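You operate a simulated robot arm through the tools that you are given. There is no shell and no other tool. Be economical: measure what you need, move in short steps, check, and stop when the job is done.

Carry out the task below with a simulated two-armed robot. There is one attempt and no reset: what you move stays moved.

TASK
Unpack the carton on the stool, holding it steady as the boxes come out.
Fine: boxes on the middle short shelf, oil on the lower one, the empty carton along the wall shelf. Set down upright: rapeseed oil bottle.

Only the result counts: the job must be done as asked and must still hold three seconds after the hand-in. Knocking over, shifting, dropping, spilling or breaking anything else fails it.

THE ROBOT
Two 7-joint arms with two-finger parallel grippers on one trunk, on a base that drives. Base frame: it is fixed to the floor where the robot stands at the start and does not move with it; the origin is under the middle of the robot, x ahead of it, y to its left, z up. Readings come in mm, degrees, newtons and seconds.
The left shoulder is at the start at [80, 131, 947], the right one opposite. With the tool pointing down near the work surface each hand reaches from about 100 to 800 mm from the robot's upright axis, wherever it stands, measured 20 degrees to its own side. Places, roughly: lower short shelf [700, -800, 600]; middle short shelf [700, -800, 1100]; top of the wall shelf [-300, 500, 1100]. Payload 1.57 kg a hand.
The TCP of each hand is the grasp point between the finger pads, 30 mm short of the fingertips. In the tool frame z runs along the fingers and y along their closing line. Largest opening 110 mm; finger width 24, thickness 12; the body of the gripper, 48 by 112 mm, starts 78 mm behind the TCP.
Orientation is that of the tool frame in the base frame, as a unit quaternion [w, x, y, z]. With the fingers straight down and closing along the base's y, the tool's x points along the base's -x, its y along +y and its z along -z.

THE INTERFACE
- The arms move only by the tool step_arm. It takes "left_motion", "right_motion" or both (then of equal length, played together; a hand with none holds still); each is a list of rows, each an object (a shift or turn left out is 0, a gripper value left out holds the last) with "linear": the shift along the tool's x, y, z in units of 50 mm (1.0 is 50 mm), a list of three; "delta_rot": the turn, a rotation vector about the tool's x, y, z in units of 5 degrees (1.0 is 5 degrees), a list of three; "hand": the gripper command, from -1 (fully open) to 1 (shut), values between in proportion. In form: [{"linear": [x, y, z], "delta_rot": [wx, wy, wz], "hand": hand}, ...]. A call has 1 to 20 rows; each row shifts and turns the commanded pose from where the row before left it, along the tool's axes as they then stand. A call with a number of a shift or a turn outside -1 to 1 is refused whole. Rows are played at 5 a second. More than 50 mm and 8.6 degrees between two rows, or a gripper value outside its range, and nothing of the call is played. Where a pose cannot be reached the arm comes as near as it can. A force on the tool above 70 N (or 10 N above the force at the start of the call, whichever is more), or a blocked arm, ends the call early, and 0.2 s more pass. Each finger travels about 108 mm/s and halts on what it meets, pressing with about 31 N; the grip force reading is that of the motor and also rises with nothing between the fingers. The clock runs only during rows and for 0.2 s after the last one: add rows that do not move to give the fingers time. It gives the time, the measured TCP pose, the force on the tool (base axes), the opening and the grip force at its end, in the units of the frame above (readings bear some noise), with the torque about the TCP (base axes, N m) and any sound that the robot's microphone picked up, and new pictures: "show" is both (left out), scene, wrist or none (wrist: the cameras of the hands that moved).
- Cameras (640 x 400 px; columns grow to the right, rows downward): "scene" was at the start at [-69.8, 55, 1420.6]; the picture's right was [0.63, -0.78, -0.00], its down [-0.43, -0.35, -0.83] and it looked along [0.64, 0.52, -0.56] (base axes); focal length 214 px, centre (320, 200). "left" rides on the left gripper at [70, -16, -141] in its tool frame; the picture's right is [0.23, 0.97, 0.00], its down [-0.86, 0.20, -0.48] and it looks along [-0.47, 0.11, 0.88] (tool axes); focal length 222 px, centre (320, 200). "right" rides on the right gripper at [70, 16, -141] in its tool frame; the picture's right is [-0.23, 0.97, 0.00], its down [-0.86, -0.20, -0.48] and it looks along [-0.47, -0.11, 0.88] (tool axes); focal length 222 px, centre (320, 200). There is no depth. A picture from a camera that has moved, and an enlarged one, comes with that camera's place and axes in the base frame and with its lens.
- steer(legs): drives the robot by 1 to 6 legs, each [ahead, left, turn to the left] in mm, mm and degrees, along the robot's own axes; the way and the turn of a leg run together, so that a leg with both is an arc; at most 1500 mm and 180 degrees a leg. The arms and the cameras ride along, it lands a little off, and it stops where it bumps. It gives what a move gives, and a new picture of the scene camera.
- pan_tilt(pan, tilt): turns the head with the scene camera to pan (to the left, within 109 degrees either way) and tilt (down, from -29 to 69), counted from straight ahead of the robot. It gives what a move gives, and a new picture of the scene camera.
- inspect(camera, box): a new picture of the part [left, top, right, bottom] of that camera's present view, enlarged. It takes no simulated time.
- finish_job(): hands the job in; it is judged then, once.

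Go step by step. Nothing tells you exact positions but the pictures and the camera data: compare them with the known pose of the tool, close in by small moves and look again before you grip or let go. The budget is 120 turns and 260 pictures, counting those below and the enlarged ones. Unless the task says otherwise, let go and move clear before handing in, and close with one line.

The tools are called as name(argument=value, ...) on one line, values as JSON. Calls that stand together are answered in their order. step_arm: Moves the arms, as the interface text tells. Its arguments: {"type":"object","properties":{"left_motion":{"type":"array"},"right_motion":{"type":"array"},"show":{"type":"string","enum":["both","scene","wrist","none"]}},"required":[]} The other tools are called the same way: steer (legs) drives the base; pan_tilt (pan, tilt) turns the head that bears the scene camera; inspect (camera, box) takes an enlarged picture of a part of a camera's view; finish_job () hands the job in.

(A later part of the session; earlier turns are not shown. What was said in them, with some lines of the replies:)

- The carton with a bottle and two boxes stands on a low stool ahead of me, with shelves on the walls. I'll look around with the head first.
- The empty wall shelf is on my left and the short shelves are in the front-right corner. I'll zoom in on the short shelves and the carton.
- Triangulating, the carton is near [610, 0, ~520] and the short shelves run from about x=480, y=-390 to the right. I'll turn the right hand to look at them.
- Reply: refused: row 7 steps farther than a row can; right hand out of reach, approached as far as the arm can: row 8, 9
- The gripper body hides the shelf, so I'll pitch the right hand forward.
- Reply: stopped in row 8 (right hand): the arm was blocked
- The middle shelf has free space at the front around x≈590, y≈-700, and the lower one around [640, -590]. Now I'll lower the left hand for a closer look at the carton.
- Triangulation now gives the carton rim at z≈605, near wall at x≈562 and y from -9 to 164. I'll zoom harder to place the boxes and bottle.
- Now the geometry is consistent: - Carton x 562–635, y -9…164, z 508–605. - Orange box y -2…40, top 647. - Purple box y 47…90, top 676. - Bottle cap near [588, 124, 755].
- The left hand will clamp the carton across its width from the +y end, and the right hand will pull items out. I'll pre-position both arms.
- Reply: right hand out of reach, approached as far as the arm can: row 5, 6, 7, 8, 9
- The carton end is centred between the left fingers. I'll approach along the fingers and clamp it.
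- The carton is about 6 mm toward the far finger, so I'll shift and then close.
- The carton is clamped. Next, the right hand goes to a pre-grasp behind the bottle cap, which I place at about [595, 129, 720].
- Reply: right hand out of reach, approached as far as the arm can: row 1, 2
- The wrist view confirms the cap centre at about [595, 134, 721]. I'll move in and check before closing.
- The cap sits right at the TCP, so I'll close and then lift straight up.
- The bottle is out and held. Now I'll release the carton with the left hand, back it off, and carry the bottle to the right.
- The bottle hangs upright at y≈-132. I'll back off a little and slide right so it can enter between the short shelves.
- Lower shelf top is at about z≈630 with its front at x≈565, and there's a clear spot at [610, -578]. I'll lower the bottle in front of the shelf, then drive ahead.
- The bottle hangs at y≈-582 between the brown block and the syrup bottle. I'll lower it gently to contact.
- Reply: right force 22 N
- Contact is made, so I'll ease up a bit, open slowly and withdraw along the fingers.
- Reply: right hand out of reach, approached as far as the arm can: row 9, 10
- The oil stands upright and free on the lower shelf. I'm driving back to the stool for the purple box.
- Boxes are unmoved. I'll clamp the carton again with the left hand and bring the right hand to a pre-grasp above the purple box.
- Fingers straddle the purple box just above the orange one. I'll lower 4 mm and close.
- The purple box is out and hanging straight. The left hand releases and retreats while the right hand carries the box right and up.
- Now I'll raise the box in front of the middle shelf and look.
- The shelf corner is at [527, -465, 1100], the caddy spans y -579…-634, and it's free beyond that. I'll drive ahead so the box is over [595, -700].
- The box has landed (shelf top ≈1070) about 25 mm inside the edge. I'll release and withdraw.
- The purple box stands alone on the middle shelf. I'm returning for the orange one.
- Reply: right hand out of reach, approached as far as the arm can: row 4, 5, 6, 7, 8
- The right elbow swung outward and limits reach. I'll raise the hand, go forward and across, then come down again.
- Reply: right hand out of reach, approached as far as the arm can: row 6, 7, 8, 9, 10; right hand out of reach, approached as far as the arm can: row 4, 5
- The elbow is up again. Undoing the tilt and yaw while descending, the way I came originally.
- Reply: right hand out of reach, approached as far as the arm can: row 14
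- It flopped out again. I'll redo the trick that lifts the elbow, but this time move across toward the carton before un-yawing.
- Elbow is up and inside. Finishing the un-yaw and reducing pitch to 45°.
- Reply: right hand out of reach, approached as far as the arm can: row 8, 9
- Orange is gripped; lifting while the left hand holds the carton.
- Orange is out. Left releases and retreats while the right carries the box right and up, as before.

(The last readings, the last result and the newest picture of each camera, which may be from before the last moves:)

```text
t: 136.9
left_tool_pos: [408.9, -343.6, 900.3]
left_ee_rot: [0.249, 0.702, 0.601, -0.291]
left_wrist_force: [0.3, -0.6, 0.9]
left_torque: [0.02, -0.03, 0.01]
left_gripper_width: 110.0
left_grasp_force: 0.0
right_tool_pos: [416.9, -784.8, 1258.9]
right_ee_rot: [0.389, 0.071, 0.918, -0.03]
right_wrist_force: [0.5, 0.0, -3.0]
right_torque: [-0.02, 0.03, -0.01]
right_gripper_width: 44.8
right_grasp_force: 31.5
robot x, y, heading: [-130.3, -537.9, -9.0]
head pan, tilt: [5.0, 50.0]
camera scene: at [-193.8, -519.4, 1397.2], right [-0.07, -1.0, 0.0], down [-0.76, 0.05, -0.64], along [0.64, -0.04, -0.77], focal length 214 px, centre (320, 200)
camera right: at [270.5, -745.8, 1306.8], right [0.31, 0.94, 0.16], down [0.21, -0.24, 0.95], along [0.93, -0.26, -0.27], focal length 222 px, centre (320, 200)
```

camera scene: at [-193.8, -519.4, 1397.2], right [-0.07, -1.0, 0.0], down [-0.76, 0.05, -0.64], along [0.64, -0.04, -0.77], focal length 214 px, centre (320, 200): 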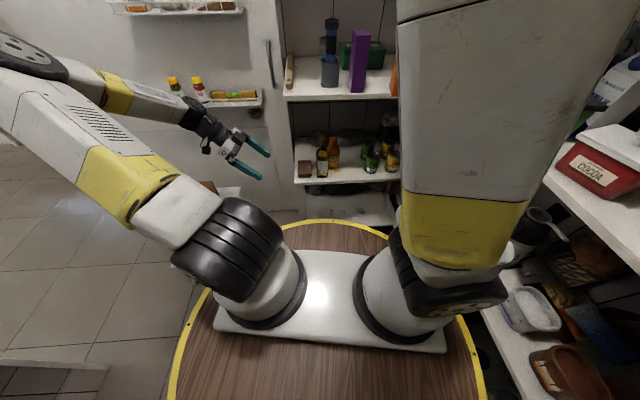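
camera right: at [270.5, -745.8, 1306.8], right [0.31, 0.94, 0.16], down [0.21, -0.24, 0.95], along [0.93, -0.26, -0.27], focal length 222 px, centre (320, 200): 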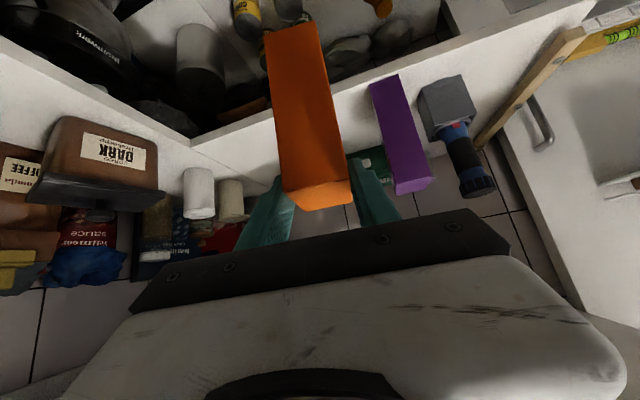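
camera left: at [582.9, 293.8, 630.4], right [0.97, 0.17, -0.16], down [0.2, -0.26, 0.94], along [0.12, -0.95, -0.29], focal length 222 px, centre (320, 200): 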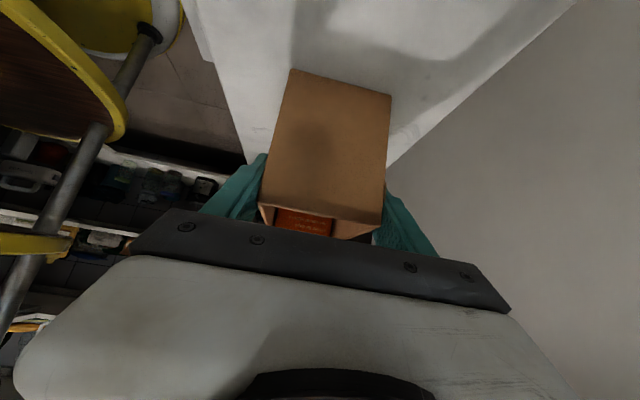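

steer(legs=[[168, 33, 0]])

step_arm(right_motion=[{"linear": [0.144, 0, 0.139]}, {"linear": [0.144, 0, 0.139]}, {}], show="wrist")

```text
t: 138.4
left_tool_pos: [580.1, -337.3, 901.3]
left_ee_rot: [0.25, 0.702, 0.6, -0.29]
left_wrist_force: [-0.1, 0.9, 0.0]
left_torque: [0.01, 0.01, -0.01]
left_gripper_width: 109.8
left_grasp_force: 0.1
right_tool_pos: [586.1, -781.3, 1259.2]
right_ee_rot: [0.39, 0.073, 0.917, -0.031]
right_wrist_force: [0.2, 0.3, -2.7]
right_torque: [-0.02, 0.08, 0.01]
right_gripper_width: 44.7
right_grasp_force: 30.5
robot x, y, heading: [38.5, -529.9, -8.8]
head pan, tilt: [5.0, 50.0]
camera scene: at [-23.1, -513.4, 1397.2], right [-0.07, -1.0, 0.0], down [-0.76, 0.05, -0.64], along [0.64, -0.05, -0.77], focal length 214 px, centre (320, 200)
```

scene: 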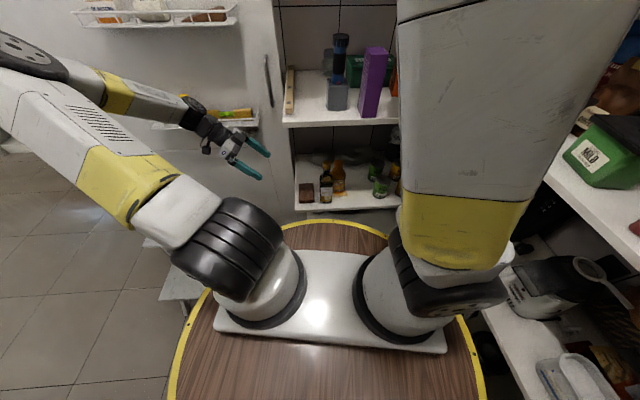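

```text
t: 139.2
left_tool_pos: [580.0, -338.7, 900.9]
left_ee_rot: [0.248, 0.703, 0.6, -0.291]
left_wrist_force: [-0.1, -0.3, 0.2]
left_torque: [-0.02, 0.03, 0.0]
left_gripper_width: 110.0
left_grasp_force: 0.2
right_tool_pos: [589.2, -780.8, 1239.1]
right_ee_rot: [0.39, 0.073, 0.917, -0.031]
right_wrist_force: [0.6, -0.2, -2.9]
right_torque: [0.01, 0.11, 0.02]
right_gripper_width: 44.7
right_grasp_force: 30.1
robot x, y, heading: [37.1, -530.6, -9.2]
head pan, tilt: [5.0, 50.0]
camera right: at [442.5, -740.2, 1286.4], right [0.31, 0.94, 0.16], down [0.21, -0.24, 0.95], along [0.93, -0.26, -0.27], focal length 222 px, centre (320, 200)
```

right: 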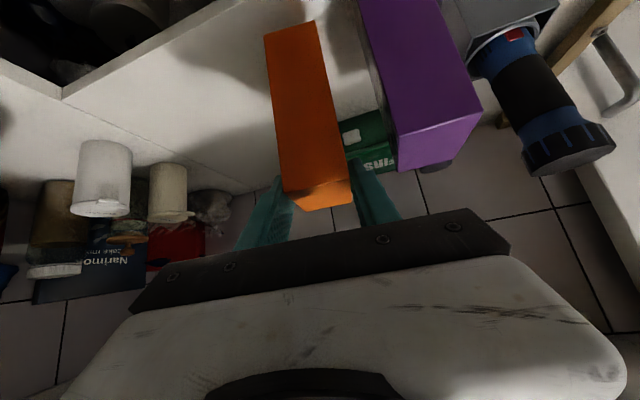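

step_arm(right_motion=[{"linear": [0.216, 0, 0.208]}, {"linear": [0.216, 0, 0.208]}, {"linear": [0.058, 0, 0.055]}, {"linear": [0.043, 0, 0.042]}, {"linear": [0.043, 0, 0.042]}, {}], show="wrist")

```text
t: 140.6
left_tool_pos: [580.4, -338.0, 901.3]
left_ee_rot: [0.248, 0.703, 0.599, -0.291]
left_wrist_force: [-0.2, 0.2, -0.9]
left_torque: [0.01, 0.03, -0.01]
left_gripper_width: 110.2
left_grasp_force: 0.1
right_tool_pos: [588.2, -780.4, 1200.7]
right_ee_rot: [0.391, 0.074, 0.917, -0.032]
right_wrist_force: [-2.0, -1.0, 5.6]
right_torque: [0.17, -0.13, 0.03]
right_gripper_width: 44.7
right_grasp_force: 31.5
robot x, y, heading: [37.2, -529.7, -9.1]
head pan, tilt: [5.0, 50.0]
camera right: at [441.4, -739.5, 1247.4], right [0.31, 0.94, 0.16], down [0.21, -0.24, 0.95], along [0.93, -0.26, -0.27], focal length 222 px, centre (320, 200)
```

right: 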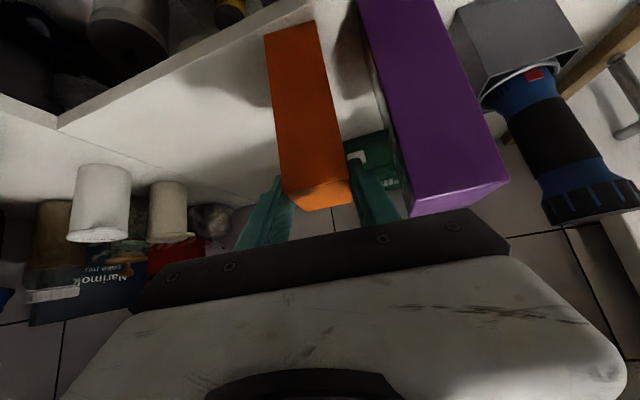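

step_arm(right_motion=[{"hand": 0.15}, {"hand": 0.08}, {"hand": 0.03}, {}, {"linear": [0, 0, -0.2]}, {"linear": [0, 0, -0.5]}, {"linear": [0, 0, -0.8]}, {"linear": [0, 0, -0.8]}, {"linear": [0, 0, -0.6]}], show="wrist")

```text
t: 142.6
left_tool_pos: [579.9, -339.0, 901.2]
left_ee_rot: [0.248, 0.702, 0.6, -0.291]
left_wrist_force: [-0.5, 0.1, -0.3]
left_torque: [-0.02, 0.03, 0.03]
left_gripper_width: 110.1
left_grasp_force: 0.0
right_tool_pos: [484.4, -767.7, 1299.2]
right_ee_rot: [0.388, 0.075, 0.918, -0.029]
right_wrist_force: [-0.6, 0.9, 0.1]
right_torque: [-0.01, -0.02, -0.05]
right_gripper_width: 53.4
right_grasp_force: 0.0
robot x, y, heading: [40.1, -529.1, -8.8]
head pan, tilt: [5.0, 50.0]
camera right: at [338.7, -727.6, 1347.5], right [0.31, 0.94, 0.17], down [0.22, -0.24, 0.95], along [0.93, -0.26, -0.28], focal length 222 px, centre (320, 200)
```

right: 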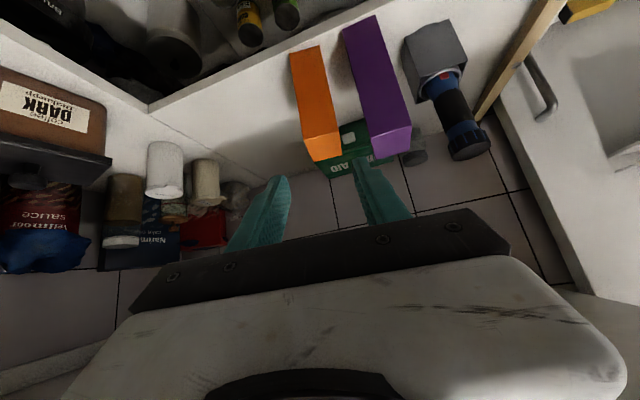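

All items are placed. I'm driving back to fetch the empty carton with the left hand.

steer(legs=[[-170, 0, 0], [0, 0, 9], [0, 430, 0], [125, 0, 0]])

inspect(camera="scene", box=[250, 150, 390, 240])

```text
t: 147.8
left_tool_pos: [488.6, 220.7, 900.9]
left_ee_rot: [0.273, 0.648, 0.658, -0.268]
left_wrist_force: [-0.1, -0.1, 0.6]
left_torque: [0.0, 0.03, 0.02]
left_gripper_width: 110.0
left_grasp_force: 0.0
right_tool_pos: [467.4, -218.0, 1300.4]
right_ee_rot: [0.391, -0.004, 0.92, 0.003]
right_wrist_force: [-0.2, -0.4, 0.8]
right_torque: [-0.01, -0.02, -0.02]
right_gripper_width: 53.5
right_grasp_force: 0.0
robot x, y, heading: [-12.8, -61.3, 0.8]
head pan, tilt: [5.0, 50.0]
camera scene: at [-83.3, -55.2, 1388.1], right [0.11, -0.99, 0.0], down [-0.83, -0.09, -0.54], along [0.54, 0.06, -0.84], focal length 214 px, centre (320, 200)
```

scene: 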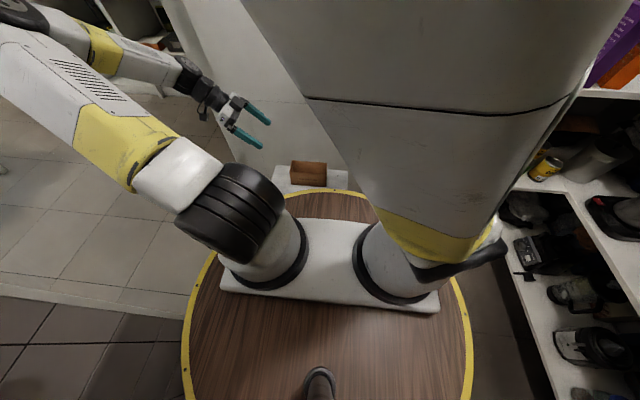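

```text
4.44 times, centred on (320, 195) of scene
camera zoom: at [-83.3, -55.2, 1388.1], right [0.11, -0.99, 0.0], down [-0.83, -0.09, -0.54], along [0.54, 0.06, -0.84], focal length 953 px, centre (320, 222)
```

zoom: 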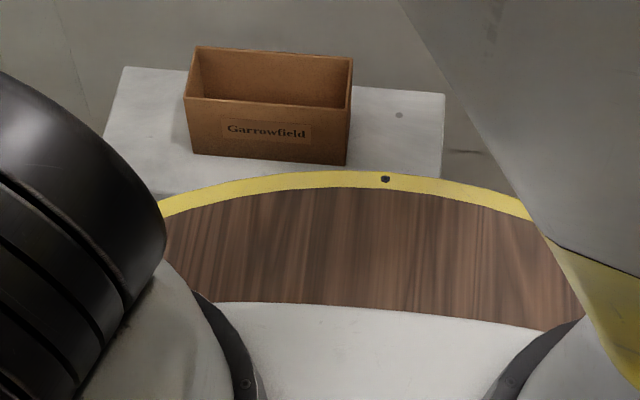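

step_arm(left_motion=[{"delta_rot": [0, 1, 0]}, {"delta_rot": [0, 1, 0]}, {"delta_rot": [0, 1, 0]}, {"delta_rot": [0, 1, 0]}, {"delta_rot": [0, 1, 0]}, {"delta_rot": [0, 1, 0]}, {"delta_rot": [0, 1, 0]}, {"delta_rot": [0, 1, 0]}, {"delta_rot": [0, 1, 0]}, {"linear": [-0.57, 0.45, 0.52]}, {"linear": [-0.57, 0.45, 0.52]}, {"linear": [-0.57, 0.45, 0.52]}, {"linear": [-0.57, 0.45, 0.52]}, {"linear": [-0.57, 0.45, 0.52]}, {}], show="wrist")

```text
t: 151.0
left_tool_pos: [603.7, 78.0, 768.3]
left_ee_rot: [0.0, 0.702, 0.712, 0.0]
left_wrist_force: [0.2, -0.1, 0.2]
left_torque: [0.0, -0.05, 0.02]
left_gripper_width: 110.0
left_grasp_force: 0.1
right_tool_pos: [467.6, -218.5, 1299.8]
right_ee_rot: [0.39, -0.004, 0.921, 0.005]
right_wrist_force: [1.1, 1.1, 1.1]
right_torque: [-0.03, 0.03, -0.04]
right_gripper_width: 53.3
right_grasp_force: 0.1
robot x, y, heading: [-12.6, -62.8, 0.6]
head pan, tilt: [5.0, 50.0]
camera left: at [585.9, 146.7, 911.5], right [0.97, 0.24, 0.0], down [0.21, -0.85, 0.48], along [0.11, -0.46, -0.88], focal length 222 px, centre (320, 200)
```

left: 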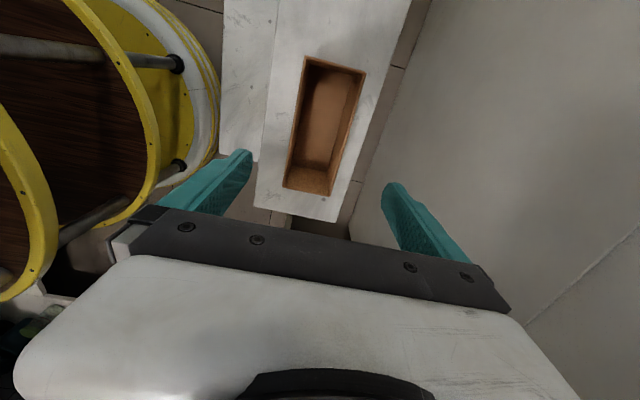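

step_arm(left_motion=[{"linear": [0.04, -0.05, 0.8]}, {"linear": [0, 0, 0.8]}, {"linear": [0, 0, 0.8]}, {"linear": [0, 0, 0.8]}, {"linear": [0, 0, 0.8]}, {}, {"hand": -0.2}, {"hand": 0.2}, {"hand": 0.6}, {"hand": 1}, {"hand": 1}], show="wrist")

```text
t: 153.4
left_tool_pos: [598.7, 80.6, 572.3]
left_ee_rot: [0.0, 0.702, 0.712, 0.0]
left_wrist_force: [0.1, -0.6, 0.3]
left_torque: [0.0, 0.02, -0.01]
left_gripper_width: 76.3
left_grasp_force: 31.2
right_tool_pos: [468.0, -218.7, 1300.2]
right_ee_rot: [0.39, -0.004, 0.921, 0.003]
right_wrist_force: [0.0, 0.7, 0.5]
right_torque: [0.0, 0.04, 0.0]
right_gripper_width: 53.0
right_grasp_force: 0.1
robot x, y, heading: [-14.0, -60.1, 0.6]
head pan, tilt: [5.0, 50.0]
camera left: at [579.5, 149.3, 713.5], right [0.97, 0.24, 0.0], down [0.21, -0.85, 0.48], along [0.11, -0.46, -0.88], focal length 222 px, centre (320, 200)
```

left: 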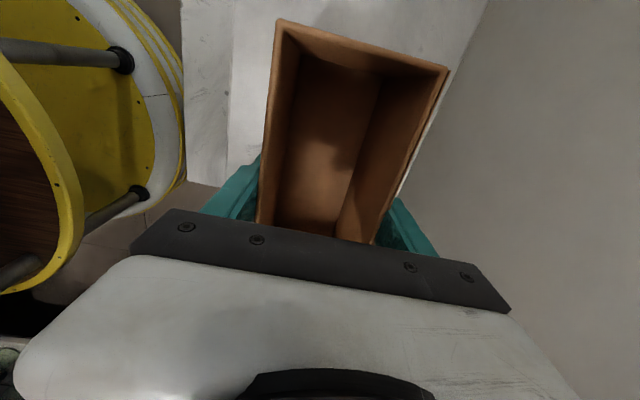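

The empty carton is gripped; lifting and retracting a little.

step_arm(left_motion=[{"linear": [0, 0, -0.5]}, {"linear": [0, 0, -0.9]}, {"linear": [0, 0, -0.9]}, {"linear": [0, 0, -0.9]}, {"linear": [0, 0, -0.9]}, {"linear": [0, -0.22, -0.95]}, {"linear": [0, -0.22, -0.95]}, {"linear": [0, -0.22, -0.95]}, {"linear": [0, -0.22, -0.95]}, {"linear": [0, -0.22, -0.95]}, {"linear": [0, -0.22, -0.95]}, {"linear": [0, -0.22, -0.95]}, {"linear": [0, -0.22, -0.95]}, {"linear": [0, -0.22, -0.95]}, {}], show="both")

```text
t: 156.6
left_tool_pos: [503.8, 78.2, 1207.0]
left_ee_rot: [0.0, 0.702, 0.712, 0.0]
left_wrist_force: [-0.2, -0.1, 0.3]
left_torque: [0.0, -0.01, 0.0]
left_gripper_width: 76.2
left_grasp_force: 31.0
right_tool_pos: [467.2, -218.0, 1299.3]
right_ee_rot: [0.391, -0.005, 0.921, 0.004]
right_wrist_force: [0.0, -0.4, -0.2]
right_torque: [-0.02, 0.02, -0.05]
right_gripper_width: 53.5
right_grasp_force: 0.1
robot x, y, heading: [-12.7, -61.1, 0.5]
head pan, tilt: [5.0, 50.0]
camera scene: at [-82.5, -56.7, 1388.7], right [0.09, -1.0, 0.0], down [-0.83, -0.07, -0.55], along [0.55, 0.05, -0.83], focal length 214 px, centre (320, 200)
camera left: at [485.5, 148.3, 1348.7], right [0.97, 0.24, 0.0], down [0.21, -0.85, 0.48], along [0.11, -0.46, -0.88], focal length 222 px, centre (320, 200)
```

scene: 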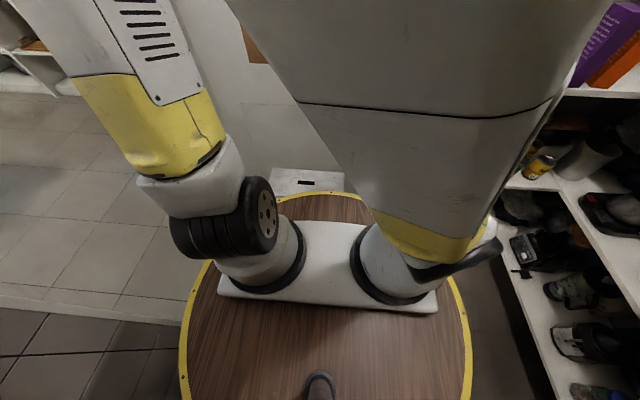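
left: 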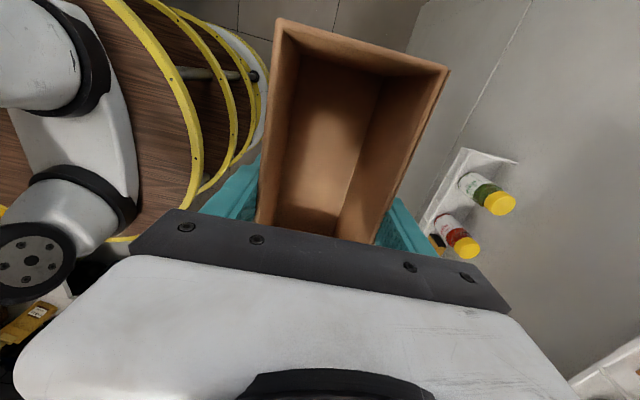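

steer(legs=[[-133, -80, 0], [0, 0, 45], [0, 0, 44.5]])

pan_tilt(pan=30, tilt=25)

step_arm(left_motion=[{}], show="wrist")

```text
t: 162.1
left_tool_pos: [-288.8, 373.3, 1207.2]
left_ee_rot: [0.0, -0.012, 1.0, 0.0]
left_wrist_force: [-0.3, 0.1, -0.4]
left_torque: [0.02, 0.0, -0.01]
left_gripper_width: 76.1
left_grasp_force: 31.4
right_tool_pos: [9.8, 341.9, 1299.2]
right_ee_rot: [-0.271, 0.658, -0.645, -0.279]
right_wrist_force: [-0.4, 0.1, -0.1]
right_torque: [-0.02, 0.0, 0.0]
right_gripper_width: 53.6
right_grasp_force: 0.0
robot x, y, heading: [-144.2, -140.9, 91.4]
head pan, tilt: [5.0, 50.0]
camera scene: at [-145.1, -212.7, 1388.7], right [1.0, 0.1, 0.0], down [0.08, -0.83, -0.55], along [-0.05, 0.55, -0.83], focal length 214 px, centre (320, 200)
```

scene: 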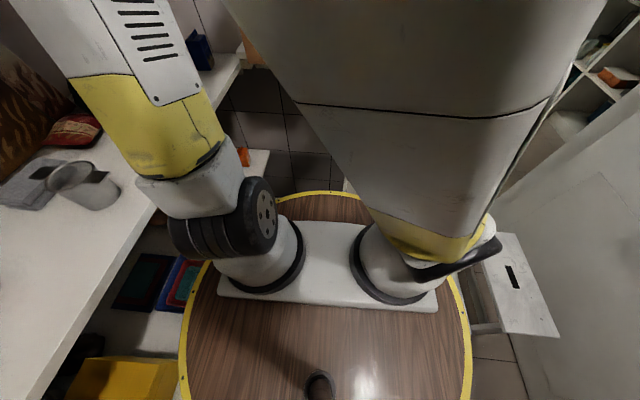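

```text
t: 163.0
left_tool_pos: [-288.4, 375.1, 1206.2]
left_ee_rot: [0.001, -0.012, 1.0, 0.0]
left_wrist_force: [-0.4, 0.0, -0.5]
left_torque: [0.0, 0.0, 0.01]
left_gripper_width: 76.4
left_grasp_force: 30.5
right_tool_pos: [12.9, 341.0, 1298.9]
right_ee_rot: [-0.272, 0.656, -0.646, -0.279]
right_wrist_force: [-0.8, 0.1, 0.3]
right_torque: [-0.02, 0.03, 0.02]
right_gripper_width: 53.6
right_grasp_force: 0.0
robot x, y, heading: [-142.9, -141.2, 91.5]
head pan, tilt: [30.0, 25.0]
camera scene: at [-147.4, -212.3, 1389.4], right [0.99, 0.13, 0.0], down [0.11, -0.82, -0.56], along [-0.07, 0.55, -0.83], focal length 214 px, centre (320, 200)
```

scene: 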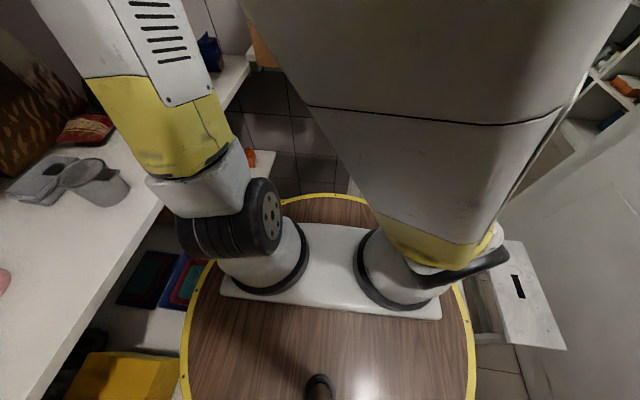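

```text
t: 163.4
left_tool_pos: [-288.6, 373.2, 1205.9]
left_ee_rot: [-0.001, -0.012, 1.0, 0.0]
left_wrist_force: [-1.5, 0.5, -0.2]
left_torque: [0.02, -0.01, 0.0]
left_gripper_width: 76.1
left_grasp_force: 31.4
right_tool_pos: [12.8, 340.8, 1299.3]
right_ee_rot: [-0.272, 0.656, -0.645, -0.28]
right_wrist_force: [0.1, 0.3, 0.0]
right_torque: [-0.02, -0.01, 0.02]
right_gripper_width: 53.4
right_grasp_force: 0.0
robot x, y, heading: [-141.8, -139.9, 91.3]
head pan, tilt: [30.0, 25.0]
camera left: at [-358.8, 356.1, 1348.4], right [-0.25, 0.97, 0.0], down [0.85, 0.22, 0.48], along [0.46, 0.12, -0.88], focal length 222 px, centre (320, 200)
```

left: 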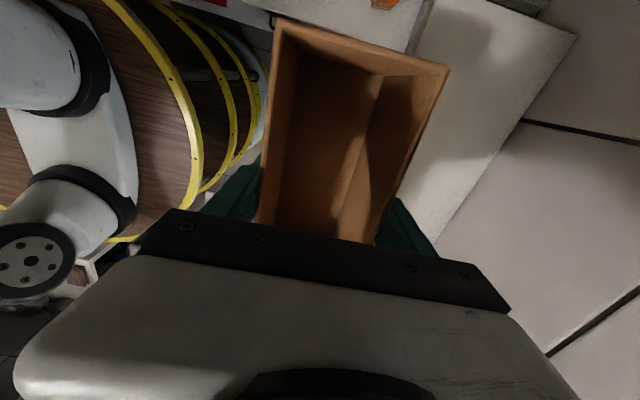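

The wall shelf is at z≈1094, y 434–570, and x -450…-120. I'll drive ahead so the carton is over its middle.

steer(legs=[[126, 0, 0]])

step_arm(left_motion=[{"linear": [0, 0, 0.3]}, {}], show="wrist")

```text
t: 164.7
left_tool_pos: [-292.5, 501.1, 1206.9]
left_ee_rot: [0.0, -0.014, 1.0, 0.0]
left_wrist_force: [-0.2, -0.3, -0.4]
left_torque: [0.02, -0.02, -0.02]
left_gripper_width: 76.3
left_grasp_force: 31.4
right_tool_pos: [6.8, 468.1, 1298.4]
right_ee_rot: [-0.272, 0.657, -0.645, -0.28]
right_wrist_force: [0.2, -0.2, 0.1]
right_torque: [0.0, 0.0, -0.01]
right_gripper_width: 53.3
right_grasp_force: 0.1
robot x, y, heading: [-145.2, -18.2, 91.5]
head pan, tilt: [30.0, 25.0]
camera scene: at [-151.5, -84.8, 1389.2], right [0.99, 0.14, 0.0], down [0.12, -0.82, -0.56], along [-0.08, 0.55, -0.83], focal length 214 px, centre (320, 200)
```

scene: 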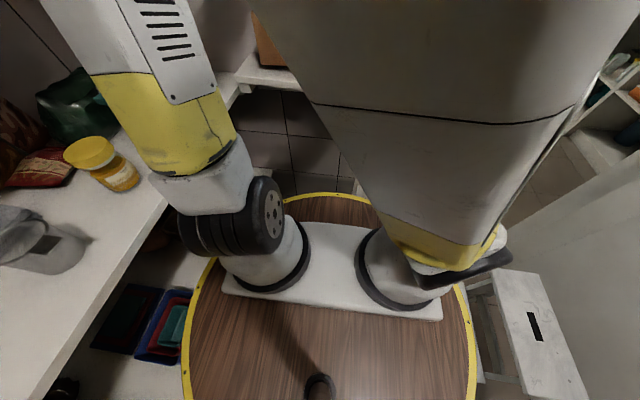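

```text
t: 165.3
left_tool_pos: [-294.8, 500.6, 1192.3]
left_ee_rot: [0.0, -0.015, 1.0, 0.0]
left_wrist_force: [-0.2, 0.2, -1.3]
left_torque: [0.03, -0.04, -0.01]
left_gripper_width: 76.3
left_grasp_force: 30.9
right_tool_pos: [9.1, 469.8, 1299.6]
right_ee_rot: [-0.272, 0.655, -0.648, -0.278]
right_wrist_force: [0.5, -0.3, -0.3]
right_torque: [0.01, -0.01, 0.0]
right_gripper_width: 53.6
right_grasp_force: 0.0
robot x, y, heading: [-148.3, -14.0, 91.7]
head pan, tilt: [30.0, 25.0]
camera left: at [-365.2, 482.7, 1334.0], right [-0.25, 0.97, 0.0], down [0.85, 0.22, 0.48], along [0.46, 0.12, -0.88], focal length 222 px, centre (320, 200)
```

left: 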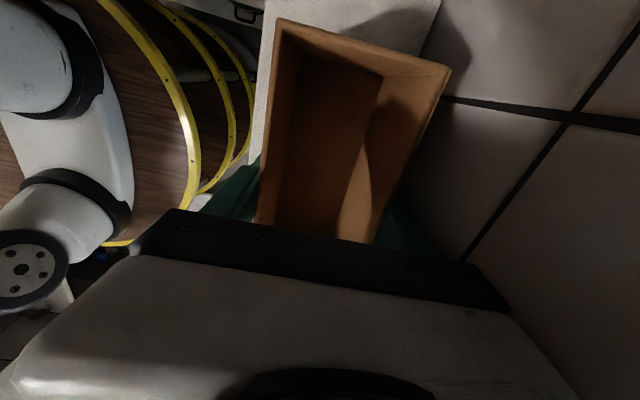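

step_arm(left_motion=[{"linear": [0, 0, 0.25]}, {"linear": [0, 0, 0.2]}, {"linear": [0, 0, 0.06]}, {"linear": [0, 0, 0.06]}, {"linear": [0, 0, 0.06]}, {"linear": [0, 0, 0.06]}, {"linear": [0, 0, 0.06]}, {}], show="wrist")

```text
t: 167.1
left_tool_pos: [-291.9, 502.6, 1154.3]
left_ee_rot: [0.001, -0.014, 1.0, 0.001]
left_wrist_force: [2.5, 4.5, 21.9]
left_torque: [0.11, -0.12, 0.05]
left_gripper_width: 76.6
left_grasp_force: 30.9
right_tool_pos: [10.0, 469.6, 1298.6]
right_ee_rot: [-0.272, 0.656, -0.647, -0.278]
right_wrist_force: [0.2, 0.0, -0.5]
right_torque: [0.0, 0.0, -0.01]
right_gripper_width: 53.3
right_grasp_force: 0.0
robot x, y, heading: [-143.8, -15.8, 91.5]
head pan, tilt: [30.0, 25.0]
camera left: at [-363.6, 483.1, 1296.6], right [-0.25, 0.97, 0.0], down [0.85, 0.22, 0.48], along [0.46, 0.12, -0.88], focal length 222 px, centre (320, 200)
```

left: 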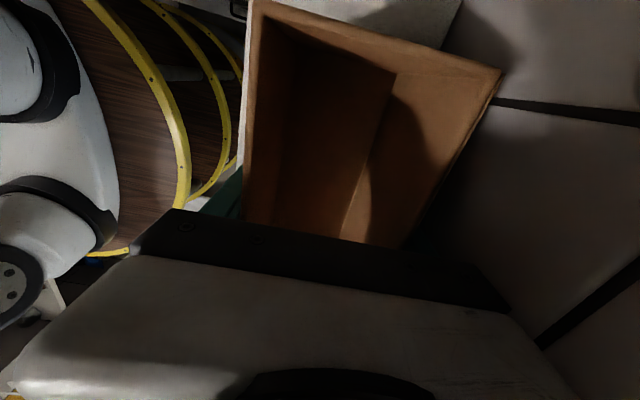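

The carton is seated on the shelf (it slid slightly in the grip). I'll open just a little and look before withdrawing.

step_arm(left_motion=[{"hand": -0.45}, {"hand": -0.55}, {}], show="wrist")

```text
t: 167.9
left_tool_pos: [-292.7, 501.2, 1153.4]
left_ee_rot: [0.0, -0.014, 1.0, -0.001]
left_wrist_force: [-1.2, -1.6, -0.9]
left_torque: [0.04, -0.03, 0.02]
left_gripper_width: 84.1
left_grasp_force: 0.1
right_tool_pos: [9.2, 469.5, 1299.4]
right_ee_rot: [-0.273, 0.655, -0.648, -0.277]
right_wrist_force: [-1.0, 0.3, 0.7]
right_torque: [0.02, 0.0, 0.0]
right_gripper_width: 53.5
right_grasp_force: 0.1
robot x, y, heading: [-146.0, -15.8, 91.8]
head pan, tilt: [30.0, 25.0]
camera left: at [-364.2, 483.1, 1296.0], right [-0.25, 0.97, 0.0], down [0.85, 0.22, 0.48], along [0.46, 0.12, -0.88], focal length 222 px, centre (320, 200)
```

left: 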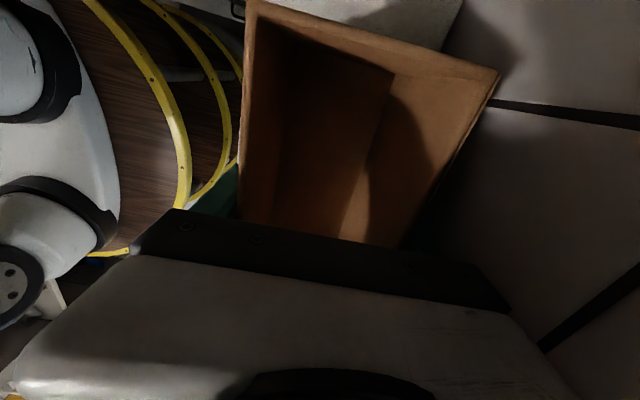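

step_arm(left_motion=[{"linear": [0, 0, -0.2]}, {"linear": [0, 0, -0.4]}, {"linear": [0, 0, -0.6]}, {"linear": [0, 0, -0.8]}, {"linear": [0, 0, -0.8]}, {}], show="wrist")

```text
t: 169.3
left_tool_pos: [-292.6, 502.2, 1295.2]
left_ee_rot: [0.0, -0.013, 1.0, 0.001]
left_wrist_force: [0.5, -2.0, 0.3]
left_torque: [0.14, 0.03, -0.04]
left_gripper_width: 82.8
left_grasp_force: 0.1
right_tool_pos: [10.0, 469.8, 1298.1]
right_ee_rot: [-0.273, 0.655, -0.648, -0.277]
right_wrist_force: [0.2, 0.2, 0.4]
right_torque: [0.04, 0.0, 0.02]
right_gripper_width: 53.1
right_grasp_force: 0.1
robot x, y, heading: [-147.1, -14.1, 91.5]
head pan, tilt: [30.0, 25.0]
camera left: at [-362.5, 483.9, 1437.5], right [-0.25, 0.97, 0.0], down [0.85, 0.22, 0.48], along [0.46, 0.12, -0.88], focal length 222 px, centre (320, 200)
```

left: 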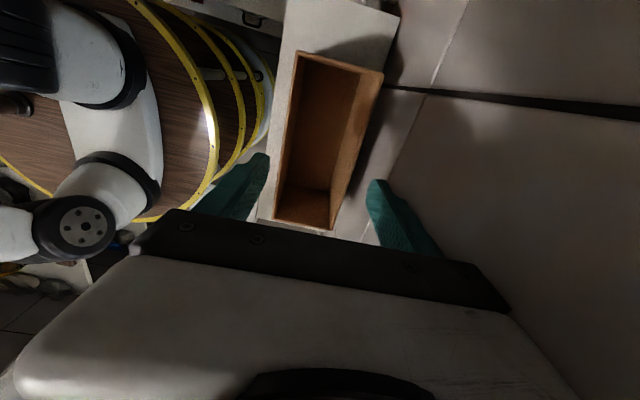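

inspect(camera="left", box=[220, 0, 460, 250])

steer(legs=[[-150, 0, 0]])

step_arm(left_motion=[{"linear": [0, -0.5, -0.5]}], show="wrist")

```text
1.60 times, centred on (340, 125) of left
camera zoom: at [-362.5, 483.9, 1437.5], right [-0.25, 0.97, 0.0], down [0.85, 0.22, 0.48], along [0.46, 0.12, -0.88], focal length 355 px, centre (288, 320)
```

zoom: 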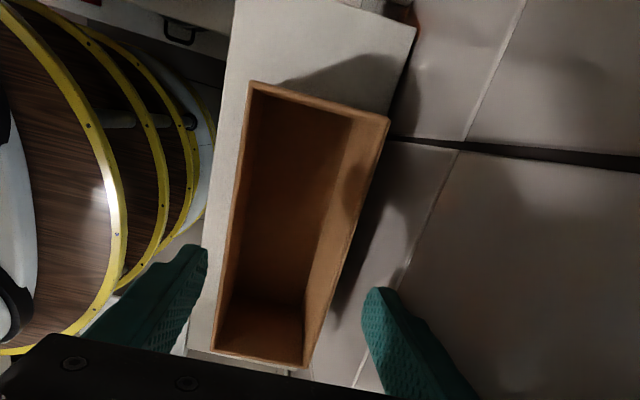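

```text
t: 170.7
left_tool_pos: [-288.4, 354.2, 1294.2]
left_ee_rot: [-0.001, -0.014, 1.0, 0.0]
left_wrist_force: [1.2, -0.4, -1.0]
left_torque: [-0.02, 0.0, 0.0]
left_gripper_width: 85.4
left_grasp_force: 0.0
right_tool_pos: [14.4, 322.3, 1299.0]
right_ee_rot: [-0.273, 0.655, -0.647, -0.278]
right_wrist_force: [0.5, -0.1, -0.9]
right_torque: [0.0, -0.01, 0.04]
right_gripper_width: 53.3
right_grasp_force: 0.1
robot x, y, heading: [-144.2, -164.4, 91.8]
head pan, tilt: [30.0, 25.0]
camera scene: at [-153.6, -235.7, 1388.3], right [0.97, 0.24, 0.0], down [0.2, -0.81, -0.55], along [-0.13, 0.53, -0.84], focal length 214 px, centre (320, 200)
```

scene: 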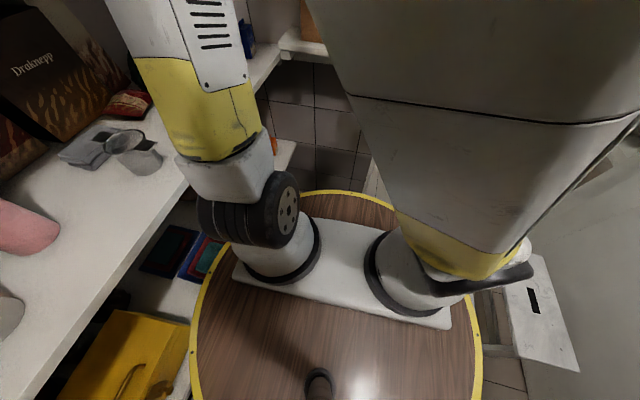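

```text
t: 171.1
left_tool_pos: [-289.3, 327.4, 1320.3]
left_ee_rot: [0.0, -0.014, 1.0, -0.001]
left_wrist_force: [0.2, 0.5, -0.1]
left_torque: [-0.04, 0.01, 0.02]
left_gripper_width: 85.0
left_grasp_force: 0.1
right_tool_pos: [15.5, 321.3, 1298.8]
right_ee_rot: [-0.273, 0.654, -0.649, -0.277]
right_wrist_force: [1.2, -0.7, -0.4]
right_torque: [-0.01, 0.03, 0.0]
right_gripper_width: 53.4
right_grasp_force: 0.1
robot x, y, heading: [-139.1, -164.6, 91.5]
head pan, tilt: [30.0, 25.0]
camera left: at [-358.6, 309.4, 1461.9], right [-0.25, 0.97, 0.0], down [0.85, 0.22, 0.48], along [0.46, 0.12, -0.88], focal length 222 px, centre (320, 200)
```

left: 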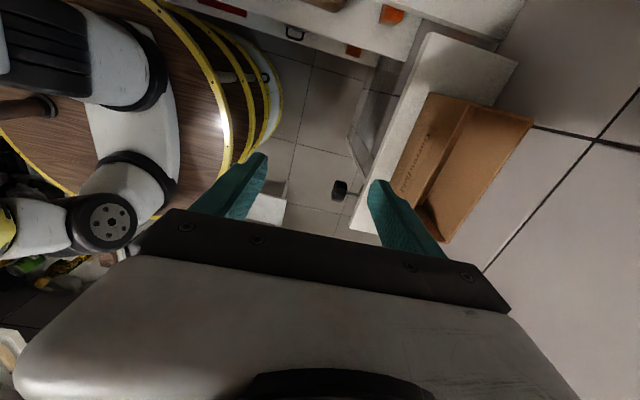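

The empty carton rests flat along the wall shelf. The boxes stand on the middle short shelf, the oil stands upright on the lower one, and both hands are clear.

finish_job()

```text
The job is handed in.
```

The job is handed in: both boxes stand on the middle short shelf, the rapeseed oil is upright on the lower one, and the empty carton lies along the wall shelf.
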